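You operate a simulated robot arm through the tools that you are given. There is no shell and no other tool. Be economical: measure what you need, move in short steps, check, and stop when the job is done.

Carry out the task below with a simulated robot arm. There is one attempt and no reset: what you move stays moved.

TASK
Push the lower drawer of the finishing bench shut.

It is judged by the outcome, as a careful person would: the job done as asked, and still so three seconds after it is handed in. It fails if anything else is knocked over, pushed out of place, dropped, spilled or broken.

THE ROBOT
A 6-joint arm with a two-finger parallel gripper on a trunk, on a base that drives. Base frame: it is fixed to the floor where the robot stands at the start and does not move with it; the origin is under the middle of the robot, x ahead of it, y to its left, z up. Readings come in mm, rad, newtons and seconds.
With the tool pointing down near the work surface it reaches from about 320 to 700 mm from the robot's upright axis, wherever it stands. Its first joint turns from -2.897 to 2.897 rad. Places, roughly: lower drawer of the finishing bench [700, 100, 600]. Payload 4.1 kg.
The tool frame sits at the grasp point between the pads (the TCP): z along the fingers, y along the line on which they close. The tips reach 23 mm beyond it. The gripper opens to 94 mm. The fingers are 38 mm wide and 10 mm thick; the gripper's body (54 by 96 mm) begins 39 mm behind the TCP.
Orientation is told as [roll, pitch, yaw] about the base's x, y, z axes, in that order, counted from this pose: with the fingers straight down and closing along the base's y, the tool's x points along the base's -x, its y along +y and its z along -z.

THE INTERFACE
- The arm moves only by the tool move_arm. Its argument "steps" is a list of rows, each a list of 7 numbers: the turn, a rotation vector about the base's x, y, z in rad, then the shift along the base's x, y, z in cm, then the opening, from 0 (shut) to 1 (fully open). In form: [[ax, ay, az, tx, ty, tz, gripper], ...]. A call has 1 to 20 rows; each row is the pose to reach, as a shift and turn from the pose commanded when the call began. Rows are played at 5 a second. More than 50 mm and 0.15 rad between two rows, or a gripper value outside its range, and nothing of the call is played. A pose out of reach is approached as far as the arm can. The call stops where the force on the tool passes 40 N (or 10 N more than at its start, if that is more) or the arm is blocked; 0.2 s more then pass. Each finger travels about 45 mm/s and halts on what it meets, pressing with about 21 N; the grip force reading is that of the motor and also rises with nothing between the fingers. The clock runs only during rows and for 0.2 s after the last one: add rows that repeat a pose to give the fingers time. It gives the time, the measured TCP pose, the force on the tool (base axes), the opening and the grip force at its end, in the units of the frame above (readings bear some noise).
- Cameras (640 x 400 px; columns grow to the right, rows downward): "scene" is now at [7.6, 158.1, 1305.1]; the picture's right is [-0.22, -0.98, 0.00], its down [-0.76, 0.17, -0.62] and it looks along [0.61, -0.13, -0.78] (base axes); focal length 267 px, centre (320, 200). "wrist" rides on the gripper at [86, 16, -74] in the tool frame; the picture's right is [-0.18, 0.98, 0.00], its down [-0.58, -0.11, -0.81] and it looks along [-0.79, -0.15, 0.59] (tool axes); focal length 243 px, centre (320, 200). There is no depth. A picture from a camera that has moved, and an enlarged one, comes with that camera's place and axes in the base frame and with its lens. The place of the scene camera against the robot may be out by one fixed shift of up to 12 mm in any direction.
- grab_frame(camera): a new picture of that camera. The clock stands still meanwhile.
- slide_trunk(by): slides the trunk up (or, below 0, down) by that many mm; the arm and the scene camera ride with it, the base frame stays. It gives what a move gives, with no picture.
- drive_base(legs): drives the robot by 1 to 6 legs, each [ahead, turn to the left] in mm and rad, along the robot's own axes; the way and the turn of a leg run together, so that a leg with both is an arc; at most 1500 mm and 3.142 rad a leg. The arm and the cameras ride along, it lands a little off, and it stops where it bumps. It gives what a move gives.
- aim_head(pan, tilt): turns the head with the scene camera to pan (to the left, within 2.705 rad either way) and tilt (down, from -0.506 to 1.204), counted from straight ahead of the robot. It gives what a move gives.
- zoom(camera, box): a new picture of the part [left, top, right, bottom] of that camera's present view, enlarged. The clock stands still meanwhile.
- finish_job(): hands the job in; it is judged then, once.

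Work in short steps. Places have to be worked out from the pictures, the camera data and where the tool is seen: move nearer, look again, correct. Check each grasp and each placing, and mend what went wrong. You have 120 turns and 78 pictures in all, those below and enlarged ones among them. Open the gripper and draw the arm clear of the work before you hand the job in, unless the task says otherwise; then end with one line.

The tools are called after ">>>" as a command line: name --pt "numbers of a row" for each row, then --argument value for the rest, lists and objects as JSON in quotes. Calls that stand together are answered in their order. move_arm: Moves the arm, as the interface text tells. Its arguments: {"type":"object","properties":{"steps":{"type":"array"}},"required":["steps"]} The other tools are called the same way: slide_trunk (by) slides the trunk up or down; drive_base (legs) drives the base; aim_head (pan, tilt) turns the head that bears the scene camera; grab_frame (camera) takes a picture; zoom (camera, box) takes an enlarged picture of a part of a camera's view; finish_job () hands the job in.

At the start:

```text
time: 0.0
tcp_pos: [472.6, -84.5, 773.9]
tcp_rot: [-0.001, -0.001, 0.001]
wrist_force: [1.0, -0.3, -0.1]
grip_width: 93.9
gripper_force: 0.1
trunk travel left (down, up): [-275.0, 315.0]
robot x, y, heading: [-1.4, -3.8, -0.002]
head pan, tilt: [-0.216, 0.895]
```

scene: 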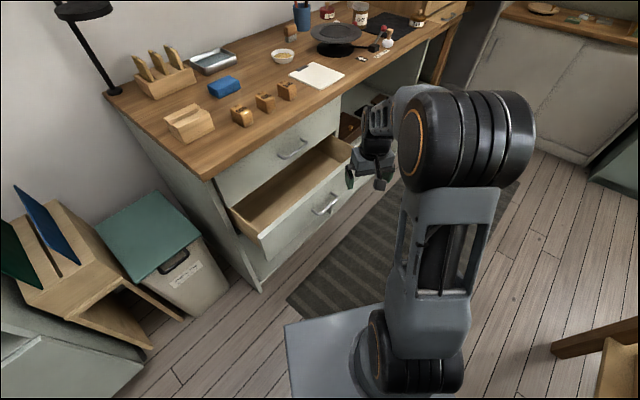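
wrist: 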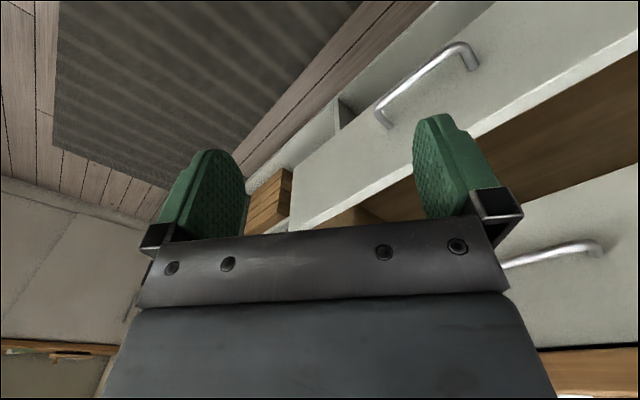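

The lower drawer stands open, facing the robot obliquely. I'll look closer to locate its front.

>>> zoom --camera "scene" --box '[180, 90, 420, 300]'

>>> zoom --camera "wrist" --box '[240, 0, 640, 250]'

```text
1.90 times, centred on (300, 195) of scene
camera zoom: at [7.6, 158.1, 1305.1], right [-0.22, -0.98, 0.0], down [-0.76, 0.17, -0.62], along [0.61, -0.13, -0.78], focal length 509 px, centre (358, 210)
```

zoom: 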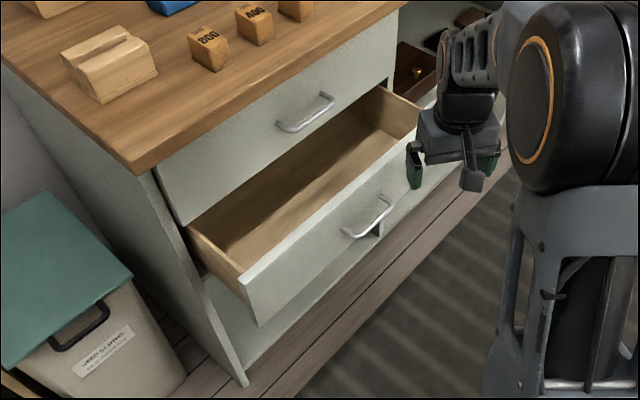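

```text
1.60 times, centred on (440, 125) of wrist
camera zoom: at [385.8, -68.7, 849.0], right [0.18, 0.98, 0.0], down [0.58, -0.11, 0.81], along [0.79, -0.15, -0.59], focal length 388 px, centre (128, 320)
```

zoom: 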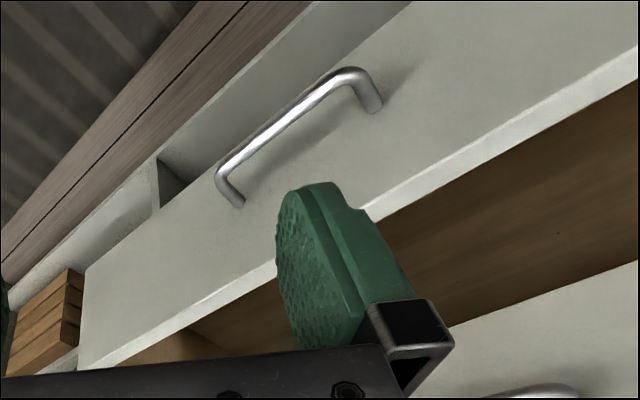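

The handle triangulates to about (536,70)–(590,-28), z≈550, so the push direction is roughly heading 0.50 rad. I'll close the gripper and yaw the tool to that heading first.

>>> move_arm --pt "0 0 0.126 0 0 0 0" --pt "0 0 0.252 0 0 0 0" --pt "0 0 0.378 0 0 0 0" --pt "0 0 0.504 0 0 0 0" --pt "0 0 0.504 0 0 0 0" --pt "0 0 0.504 0 0 0 0"

```text
time: 1.4
tcp_pos: [473.4, -84.1, 774.5]
tcp_rot: [0.001, 0.0, 0.503]
wrist_force: [-0.5, 0.1, 0.6]
grip_width: 0.0
gripper_force: 20.2
trunk travel left (down, up): [-275.0, 315.0]
robot x, y, heading: [3.1, -0.1, 0.002]
head pan, tilt: [-0.216, 0.895]
```

Now tilt the fingers forward about the left-pointing horizontal axis by 1.2 rad, staying well in front of the drawer.

>>> move_arm --pt "0.0652 -0.1183 0 0 0 0 0" --pt "0.1304 -0.2365 0 0 0 0 0" --pt "0.1956 -0.3548 0 0 0 0 0" --pt "0.2608 -0.473 0 0 0 0 0" --pt "0.326 -0.5913 0 0 0 0 0" --pt "0.3912 -0.7096 0 0 0 0 0" --pt "0.4564 -0.8278 0 0 0 0 0" --pt "0.5216 -0.946 0 0 0 0 0" --pt "0.5796 -1.0512 0 0 0 0 0" --pt "0.5796 -1.0512 0 0 0 0 0"

>>> grab_frame --camera "wrist"

>>> grab_frame --camera "scene"

```text
time: 3.6
tcp_pos: [472.7, -84.6, 774.1]
tcp_rot: [-0.003, -1.204, 0.504]
wrist_force: [-1.0, 0.5, 0.2]
grip_width: 0.3
gripper_force: 21.1
trunk travel left (down, up): [-275.0, 315.0]
robot x, y, heading: [2.5, 1.8, 0.002]
head pan, tilt: [-0.216, 0.895]
```

```text
73 pictures are left
camera wrist: at [376.2, -119.6, 721.0], right [-0.42, 0.89, 0.17], down [-0.42, -0.36, 0.83], along [0.81, 0.27, 0.53], focal length 243 px, centre (320, 200)
```

wrist: 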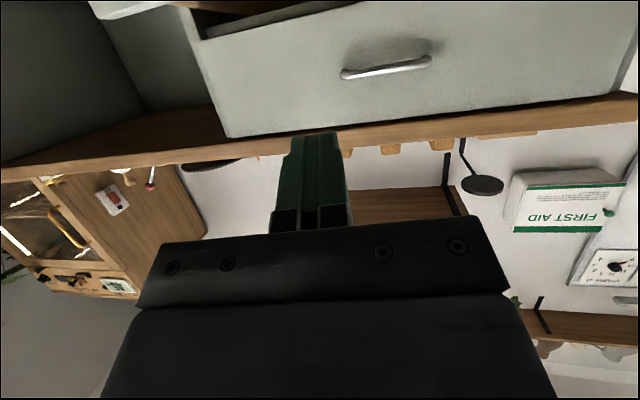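

```text
72 pictures are left
camera scene: at [7.6, 158.0, 1305.1], right [-0.22, -0.98, 0.0], down [-0.76, 0.17, -0.62], along [0.61, -0.13, -0.78], focal length 267 px, centre (320, 200)
```

scene: 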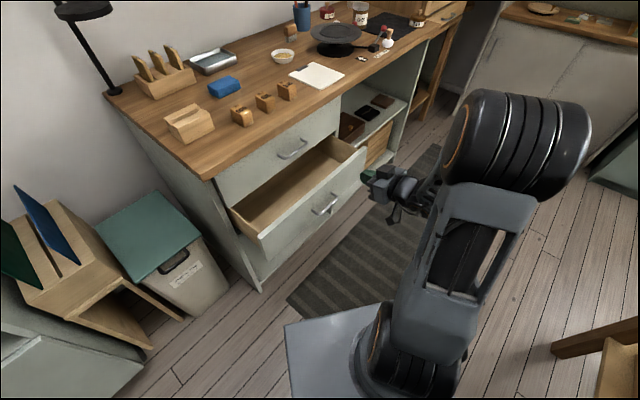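

The tool is oriented well. I'll lower it to stand about 60 mm off the handle, a little high, and look again.

>>> move_arm --pt "0 0 0 0.5 1.5 -4 0" --pt "0 0 0 1 3.0 -8 0" --pt "0 0 0 1.5 4.8 -12 0" --pt "0 0 0 2 6.6 -16 0" --pt "0 0 0 2 6.6 -16 0"

>>> grab_frame --camera "wrist"

>>> zoom --camera "scene" --box '[180, 90, 420, 300]'

```text
time: 4.8
tcp_pos: [519.9, -30.6, 636.3]
tcp_rot: [0.043, -1.194, 0.469]
wrist_force: [-0.3, 0.3, -0.1]
grip_width: 0.0
gripper_force: 20.6
out of reach, approached as far as the arm can: row 3, 4, 5
trunk travel left (down, up): [-275.0, 315.0]
robot x, y, heading: [1.3, 2.5, 0.003]
head pan, tilt: [-0.216, 0.895]
```

```text
71 pictures are left
camera wrist: at [422.3, -65.3, 583.5], right [-0.42, 0.89, 0.19], down [-0.41, -0.37, 0.83], along [0.81, 0.27, 0.52], focal length 243 px, centre (320, 200)
```

wrist: 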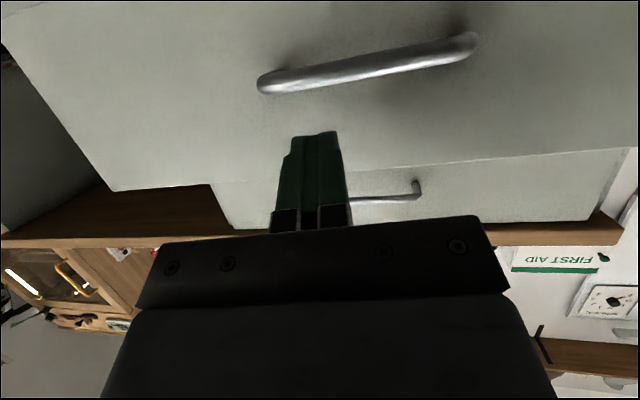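

```text
1.90 times, centred on (300, 195) of scene
camera zoom: at [7.7, 158.1, 1305.1], right [-0.22, -0.98, 0.0], down [-0.76, 0.17, -0.62], along [0.61, -0.13, -0.78], focal length 509 px, centre (358, 210)
```

zoom: 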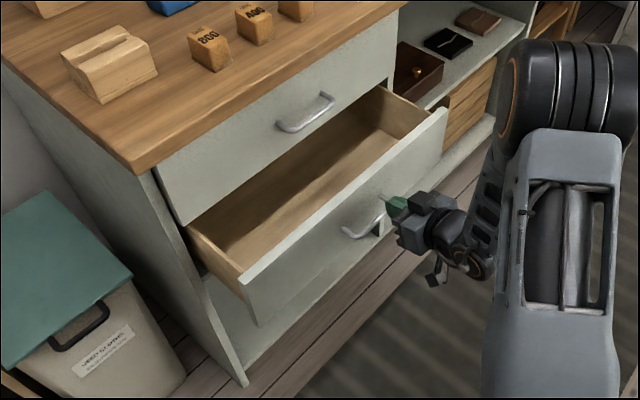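

Triangulating from both wrist views puts the handle bar at about (506,44)–(561,-35), z≈594, and the drawer front's top edge at z≈660. The tip (z≈628) already aims at the face above the handle. A small move will re-anchor the commanded pose within reach.

>>> move_arm --pt "0 0 0 2.5 -1.0 3 0" --pt "0 0 0 2.5 -1.0 3 0"

>>> grab_frame --camera "wrist"

```text
time: 5.4
tcp_pos: [544.8, -40.6, 665.6]
tcp_rot: [0.001, -1.201, 0.503]
wrist_force: [-0.6, -0.3, -0.7]
grip_width: 0.2
gripper_force: 21.4
trunk travel left (down, up): [-275.0, 315.0]
robot x, y, heading: [0.9, 0.5, -0.002]
head pan, tilt: [-0.216, 0.895]
```

```text
69 pictures are left
camera wrist: at [447.6, -75.6, 612.3], right [-0.42, 0.89, 0.17], down [-0.42, -0.36, 0.83], along [0.81, 0.27, 0.52], focal length 243 px, centre (320, 200)
```

wrist: 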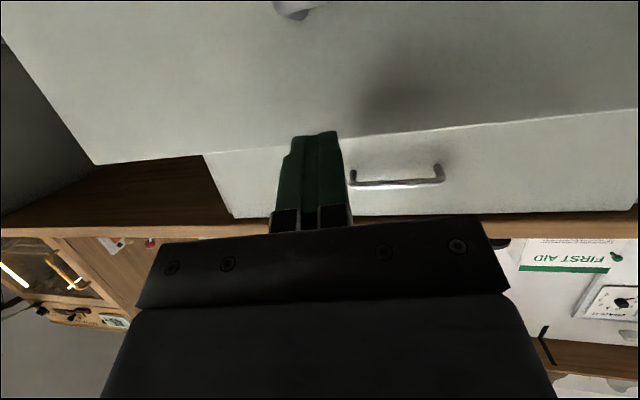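

Tip is near the top edge height, so I want about 28 mm lower. Raise the arm 3 cm and back off slightly, then lower the trunk 60 mm for better reach.

>>> move_arm --pt "0 0 0 -1.5 1.0 3 0" --pt "0 0 0 -2.3 2.2 3.2 0" --pt "0 0 0 -2.3 2.2 3.2 0"

>>> slide_trunk --by -60

>>> grab_frame --camera "wrist"

>>> zoom --camera "scene" --box '[180, 90, 420, 300]'

```text
time: 6.2
tcp_pos: [521.4, -18.5, 699.4]
tcp_rot: [-0.002, -1.201, 0.506]
wrist_force: [0.5, 0.7, 1.0]
grip_width: 0.0
gripper_force: 20.8
trunk travel left (down, up): [-275.0, 315.0]
robot x, y, heading: [5.6, -1.6, 0.0]
head pan, tilt: [-0.216, 0.895]
```

```text
time: 7.2
tcp_pos: [521.7, -18.5, 637.6]
tcp_rot: [0.001, -1.202, 0.504]
wrist_force: [-0.4, 0.0, -0.3]
grip_width: 0.0
gripper_force: 21.2
trunk travel left (down, up): [-215.0, 375.0]
robot x, y, heading: [1.5, 2.7, 0.0]
head pan, tilt: [-0.216, 0.895]
```

```text
68 pictures are left
camera wrist: at [424.8, -53.6, 584.6], right [-0.42, 0.89, 0.17], down [-0.42, -0.36, 0.83], along [0.81, 0.27, 0.52], focal length 243 px, centre (320, 200)
```

wrist: 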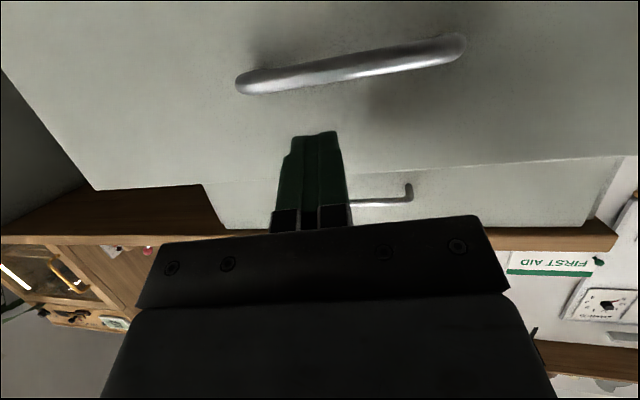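

```text
1.90 times, centred on (300, 195) of scene
camera zoom: at [7.6, 158.1, 1245.1], right [-0.22, -0.98, 0.0], down [-0.76, 0.17, -0.62], along [0.61, -0.13, -0.78], focal length 509 px, centre (358, 210)
```

zoom: 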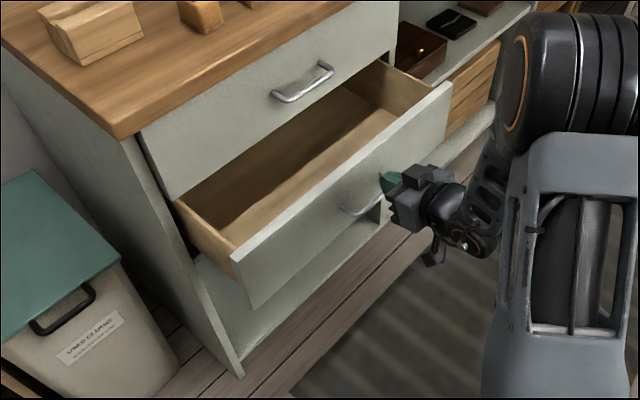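

From the scene view the face normal heads about 0.60 rad. I'll yaw 0.1 more and push along (0.825, 0.565) in 1 cm steps.

>>> move_arm --pt "0 0 0.1 0.825 0.565 0 0" --pt "0 0 0.1 1.65 1.13 0 0" --pt "0 0 0.1 2.475 1.695 0 0" --pt "0 0 0.1 3.3 2.26 0 0" --pt "0 0 0.1 4.125 2.825 0 0" --pt "0 0 0.1 4.95 3.39 0 0" --pt "0 0 0.1 5.775 3.955 0 0" --pt "0 0 0.1 6.6 4.52 0 0"

>>> grab_frame --camera "wrist"

>>> zoom --camera "scene" --box '[180, 90, 420, 300]'

```text
time: 9.0
tcp_pos: [587.1, 26.5, 638.2]
tcp_rot: [-0.001, -1.2, 0.603]
wrist_force: [-1.1, -1.1, 0.4]
grip_width: 0.2
gripper_force: 20.6
trunk travel left (down, up): [-215.0, 375.0]
robot x, y, heading: [-0.5, 1.2, 0.002]
head pan, tilt: [-0.216, 0.895]
```

```text
66 pictures are left
camera wrist: at [494.5, -17.6, 584.7], right [-0.5, 0.85, 0.17], down [-0.38, -0.4, 0.83], along [0.77, 0.35, 0.52], focal length 243 px, centre (320, 200)
```

wrist: 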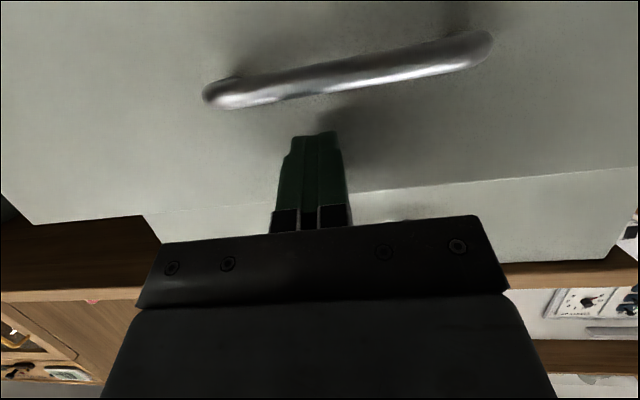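

```text
1.90 times, centred on (300, 195) of scene
camera zoom: at [7.6, 158.1, 1245.1], right [-0.22, -0.98, 0.0], down [-0.76, 0.17, -0.62], along [0.61, -0.13, -0.78], focal length 509 px, centre (358, 210)
```

zoom: 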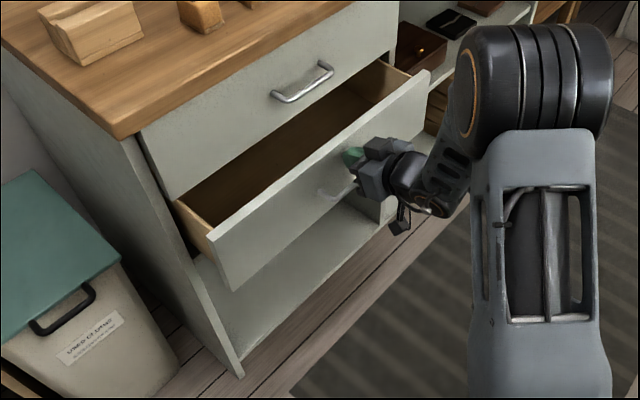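

The drawer slides in freely; contact is good, above the handle. Continue pushing 7 cm.

>>> move_arm --pt "0 0 0 0.825 0.565 0 0" --pt "0 0 0 1.65 1.13 0 0" --pt "0 0 0 2.475 1.695 0 0" --pt "0 0 0 3.3 2.26 0 0" --pt "0 0 0 4.125 2.825 0 0" --pt "0 0 0 4.95 3.39 0 0" --pt "0 0 0 5.775 3.955 0 0"

>>> zoom --camera "scene" --box '[180, 90, 420, 300]'

```text
time: 10.6
tcp_pos: [646.6, 65.4, 637.8]
tcp_rot: [0.0, -1.2, 0.605]
wrist_force: [-0.6, 0.9, -0.9]
grip_width: 0.1
gripper_force: 20.6
trunk travel left (down, up): [-215.0, 375.0]
robot x, y, heading: [-0.5, -0.8, -0.005]
head pan, tilt: [-0.216, 0.895]
```

```text
1.90 times, centred on (300, 195) of scene
camera zoom: at [7.5, 158.1, 1245.1], right [-0.22, -0.98, 0.0], down [-0.76, 0.17, -0.62], along [0.61, -0.13, -0.78], focal length 509 px, centre (358, 210)
```

zoom: 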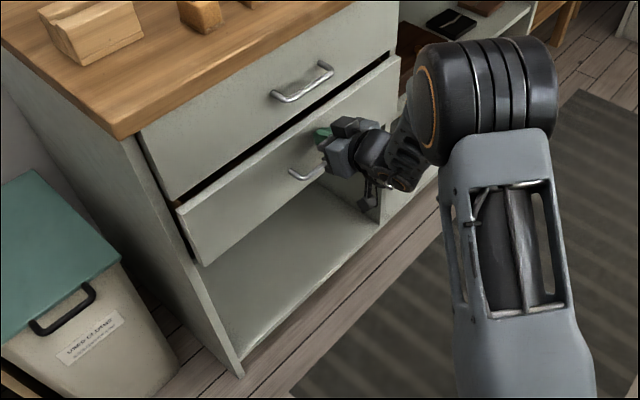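

About 2 cm remain. I'll push on in 5 mm steps until the force stop tells me it's seated.

>>> move_arm --pt "0 0 0 0.41 0.28 0 0" --pt "0 0 0 0.825 0.565 0 0" --pt "0 0 0 1.24 0.85 0 0" --pt "0 0 0 1.65 1.13 0 0" --pt "0 0 0 2.06 1.41 0 0" --pt "0 0 0 2.475 1.695 0 0" --pt "0 0 0 2.9 1.98 0 0"

>>> zoom --camera "scene" --box '[180, 90, 420, 300]'

>>> grab_frame --camera "wrist"

```text
time: 11.6
tcp_pos: [655.6, 73.0, 638.0]
tcp_rot: [-0.002, -1.198, 0.602]
wrist_force: [-16.2, -6.3, 7.1]
grip_width: 0.0
gripper_force: 20.8
trunk travel left (down, up): [-215.0, 375.0]
robot x, y, heading: [-1.9, -1.3, -0.006]
head pan, tilt: [-0.216, 0.895]
stopped in row 4: the force on the tool passed its limit (the readings are from after the stop); the commanded pose is now the measured one
```

```text
1.90 times, centred on (300, 195) of scene
camera zoom: at [5.6, 157.5, 1245.3], right [-0.22, -0.98, 0.0], down [-0.76, 0.17, -0.63], along [0.61, -0.14, -0.78], focal length 509 px, centre (358, 210)
```

zoom: 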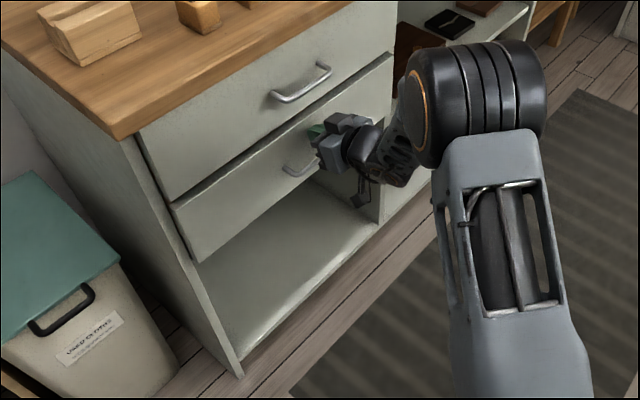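

```text
62 pictures are left
camera wrist: at [563.4, 28.6, 584.3], right [-0.5, 0.85, 0.17], down [-0.38, -0.39, 0.84], along [0.78, 0.35, 0.52], focal length 243 px, centre (320, 200)
```

wrist: 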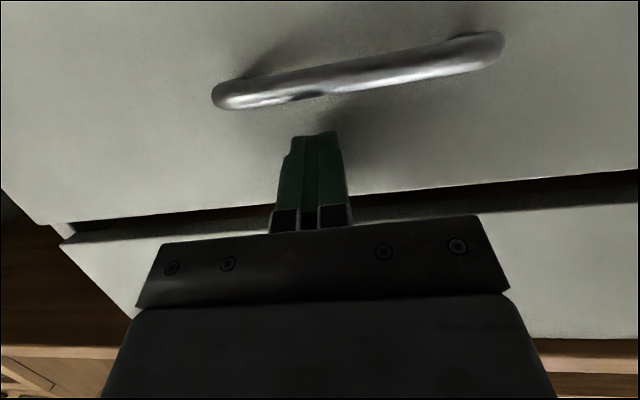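

Force stop after about 11 mm; it looks nearly flush. I'll zoom in to check whether it's fully seated.

>>> zoom --camera "scene" --box '[225, 110, 345, 200]'

>>> zoom --camera "wrist" --box '[0, 120, 240, 320]'

```text
4.44 times, centred on (285, 155) of scene
camera zoom: at [5.6, 157.5, 1245.3], right [-0.22, -0.98, 0.0], down [-0.76, 0.17, -0.63], along [0.61, -0.14, -0.78], focal length 1188 px, centre (476, 400)
```

zoom: 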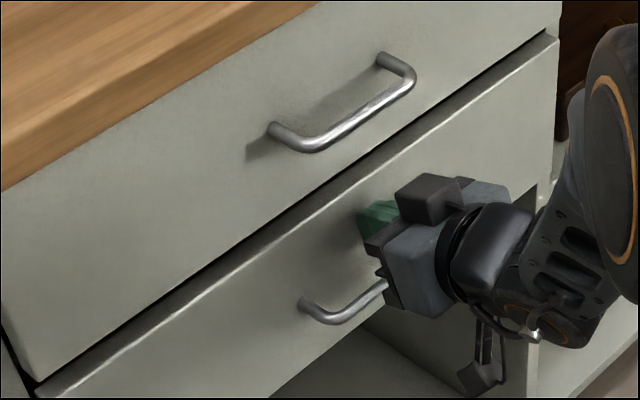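

```text
2.00 times, centred on (120, 220) of wrist
camera zoom: at [563.4, 28.6, 584.3], right [-0.5, 0.85, 0.17], down [-0.38, -0.39, 0.84], along [0.78, 0.35, 0.52], focal length 485 px, centre (720, 160)
```

zoom: 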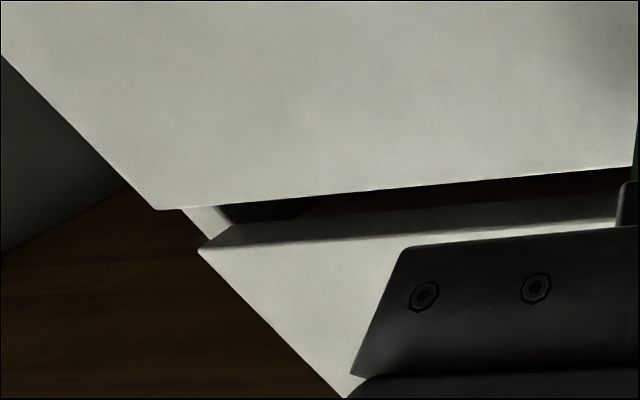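

The lower front still seems to stand a few mm proud of the upper one. I'll push on slowly in 2 mm steps.

>>> move_arm --pt "0 0 0 0.16 0.11 0 0" --pt "0 0 0 0.33 0.23 0 0" --pt "0 0 0 0.5 0.34 0 0" --pt "0 0 0 0.66 0.45 0 0" --pt "0 0 0 0.83 0.57 0 0" --pt "0 0 0 1.0 0.68 0 0" --pt "0 0 0 1.15 0.8 0 0" --pt "0 0 0 1.3 0.9 0 0"

>>> zoom --camera "scene" --box '[225, 110, 345, 200]'

```text
time: 12.0
tcp_pos: [656.6, 72.5, 637.0]
tcp_rot: [0.0, -1.194, 0.601]
wrist_force: [-15.5, -9.7, 7.7]
grip_width: 0.0
gripper_force: 21.4
trunk travel left (down, up): [-215.0, 375.0]
robot x, y, heading: [-2.9, -4.3, -0.005]
head pan, tilt: [-0.216, 0.895]
stopped in row 2: the force on the tool passed its limit (the readings are from after the stop); the commanded pose is now the measured one
```

```text
4.44 times, centred on (285, 155) of scene
camera zoom: at [5.5, 157.4, 1245.2], right [-0.22, -0.98, 0.0], down [-0.76, 0.17, -0.63], along [0.61, -0.14, -0.78], focal length 1188 px, centre (476, 400)
```

zoom: 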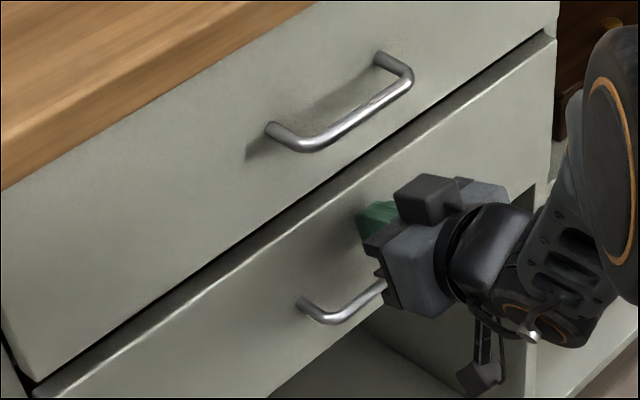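

It stops hard at the same place, and the right-end corners of both fronts share the same bearing in the wrist view, suggesting flush. I'll back the tool away and inspect from a clear view.

>>> move_arm --pt "0 0 0 -1.65 -1.13 0 0" --pt "0 0 0 -4.1 -2.8 0 0" --pt "0 0 0 -7.0 -5.5 0.5 0" --pt "0 0 0 -9.5 -8.5 2 0" --pt "0 0 0 -11 -12 4 0" --pt "0 0 0 -11 -12 4 0"

>>> zoom --camera "scene" --box '[200, 90, 400, 240]'

>>> grab_frame --camera "wrist"

```text
time: 13.4
tcp_pos: [547.3, -46.5, 675.2]
tcp_rot: [0.002, -1.193, 0.6]
wrist_force: [-0.2, -0.2, -0.3]
grip_width: 0.0
gripper_force: 21.0
trunk travel left (down, up): [-215.0, 375.0]
robot x, y, heading: [-1.9, -3.2, -0.005]
head pan, tilt: [-0.216, 0.895]
```

```text
2.67 times, centred on (300, 165) of scene
camera zoom: at [7.2, 158.0, 1245.1], right [-0.22, -0.98, 0.0], down [-0.76, 0.17, -0.62], along [0.61, -0.14, -0.78], focal length 712 px, centre (373, 293)
```

zoom: 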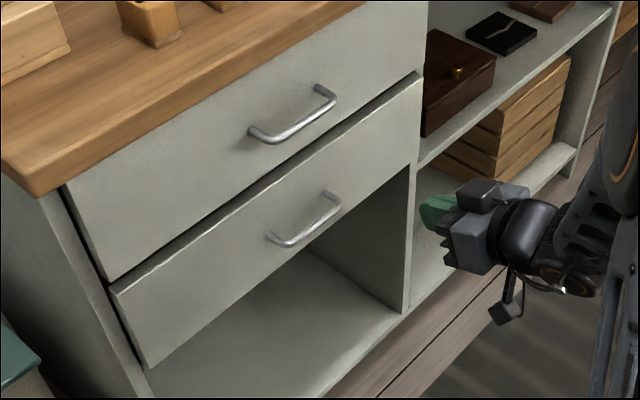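

```text
57 pictures are left
camera wrist: at [455.8, -90.9, 622.6], right [-0.5, 0.85, 0.17], down [-0.38, -0.39, 0.84], along [0.78, 0.35, 0.52], focal length 243 px, centre (320, 200)
```

wrist: 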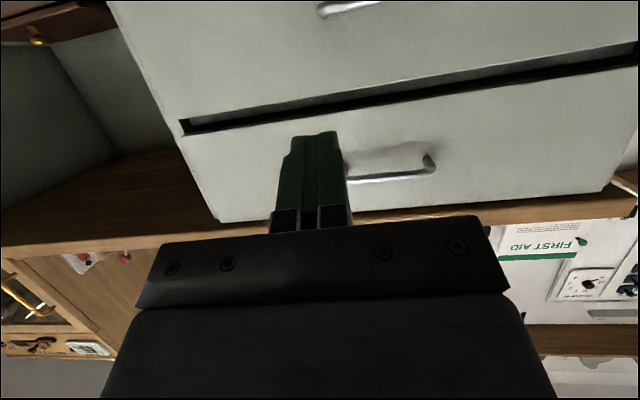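

Front edges of both drawers are now collinear on the left and right in both views: the lower drawer is shut against its stop. I'll open the gripper and draw a bit further back.

>>> move_arm --pt "0 0 0 -1 -1.5 2 0.3" --pt "0 0 0 -2 -3 4 0.7" --pt "0 0 0 -3 -4 6 1" --pt "0 0 0 -3 -4 6 1" --pt "0 0 0 -3 -4 6 1" --pt "0 0 0 -3 -4 6 1"

>>> zoom --camera "scene" --box '[220, 100, 370, 220]'

>>> grab_frame --camera "scene"

```text
time: 14.8
tcp_pos: [517.6, -86.8, 736.1]
tcp_rot: [0.002, -1.192, 0.598]
wrist_force: [0.4, -0.2, -0.9]
grip_width: 94.1
gripper_force: 0.1
trunk travel left (down, up): [-215.0, 375.0]
robot x, y, heading: [-2.3, 3.3, -0.007]
head pan, tilt: [-0.216, 0.895]
```

```text
3.33 times, centred on (295, 160) of scene
camera zoom: at [7.2, 158.0, 1245.1], right [-0.22, -0.98, 0.0], down [-0.76, 0.17, -0.62], along [0.61, -0.14, -0.78], focal length 891 px, centre (403, 333)
```

zoom: 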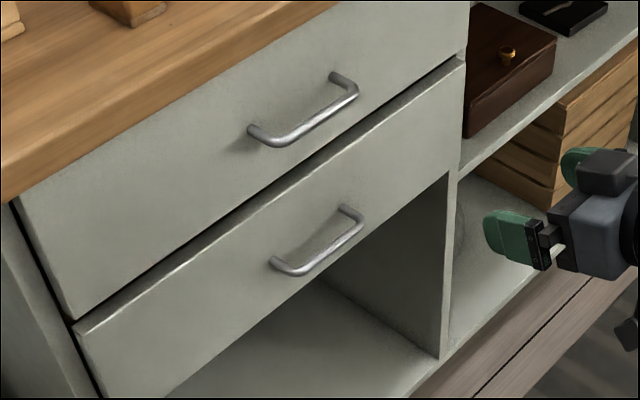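

```text
55 pictures are left
camera scene: at [7.2, 158.0, 1245.1], right [-0.22, -0.98, 0.0], down [-0.76, 0.17, -0.62], along [0.61, -0.14, -0.78], focal length 267 px, centre (320, 200)
```

scene: 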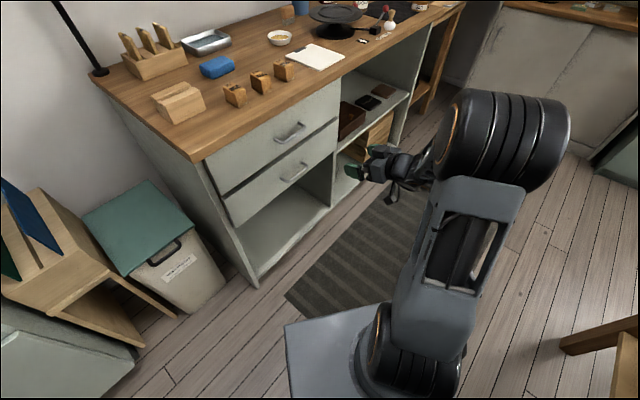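

The drawer stays shut and flush, nothing else has moved, and the gripper is open and clear. I'm handing the job in.

>>> finish_job

```text
The job is handed in.
```

The lower drawer of the finishing bench is pushed shut against its stop and sits flush with the upper one; in the last pictures nothing else looked disturbed.
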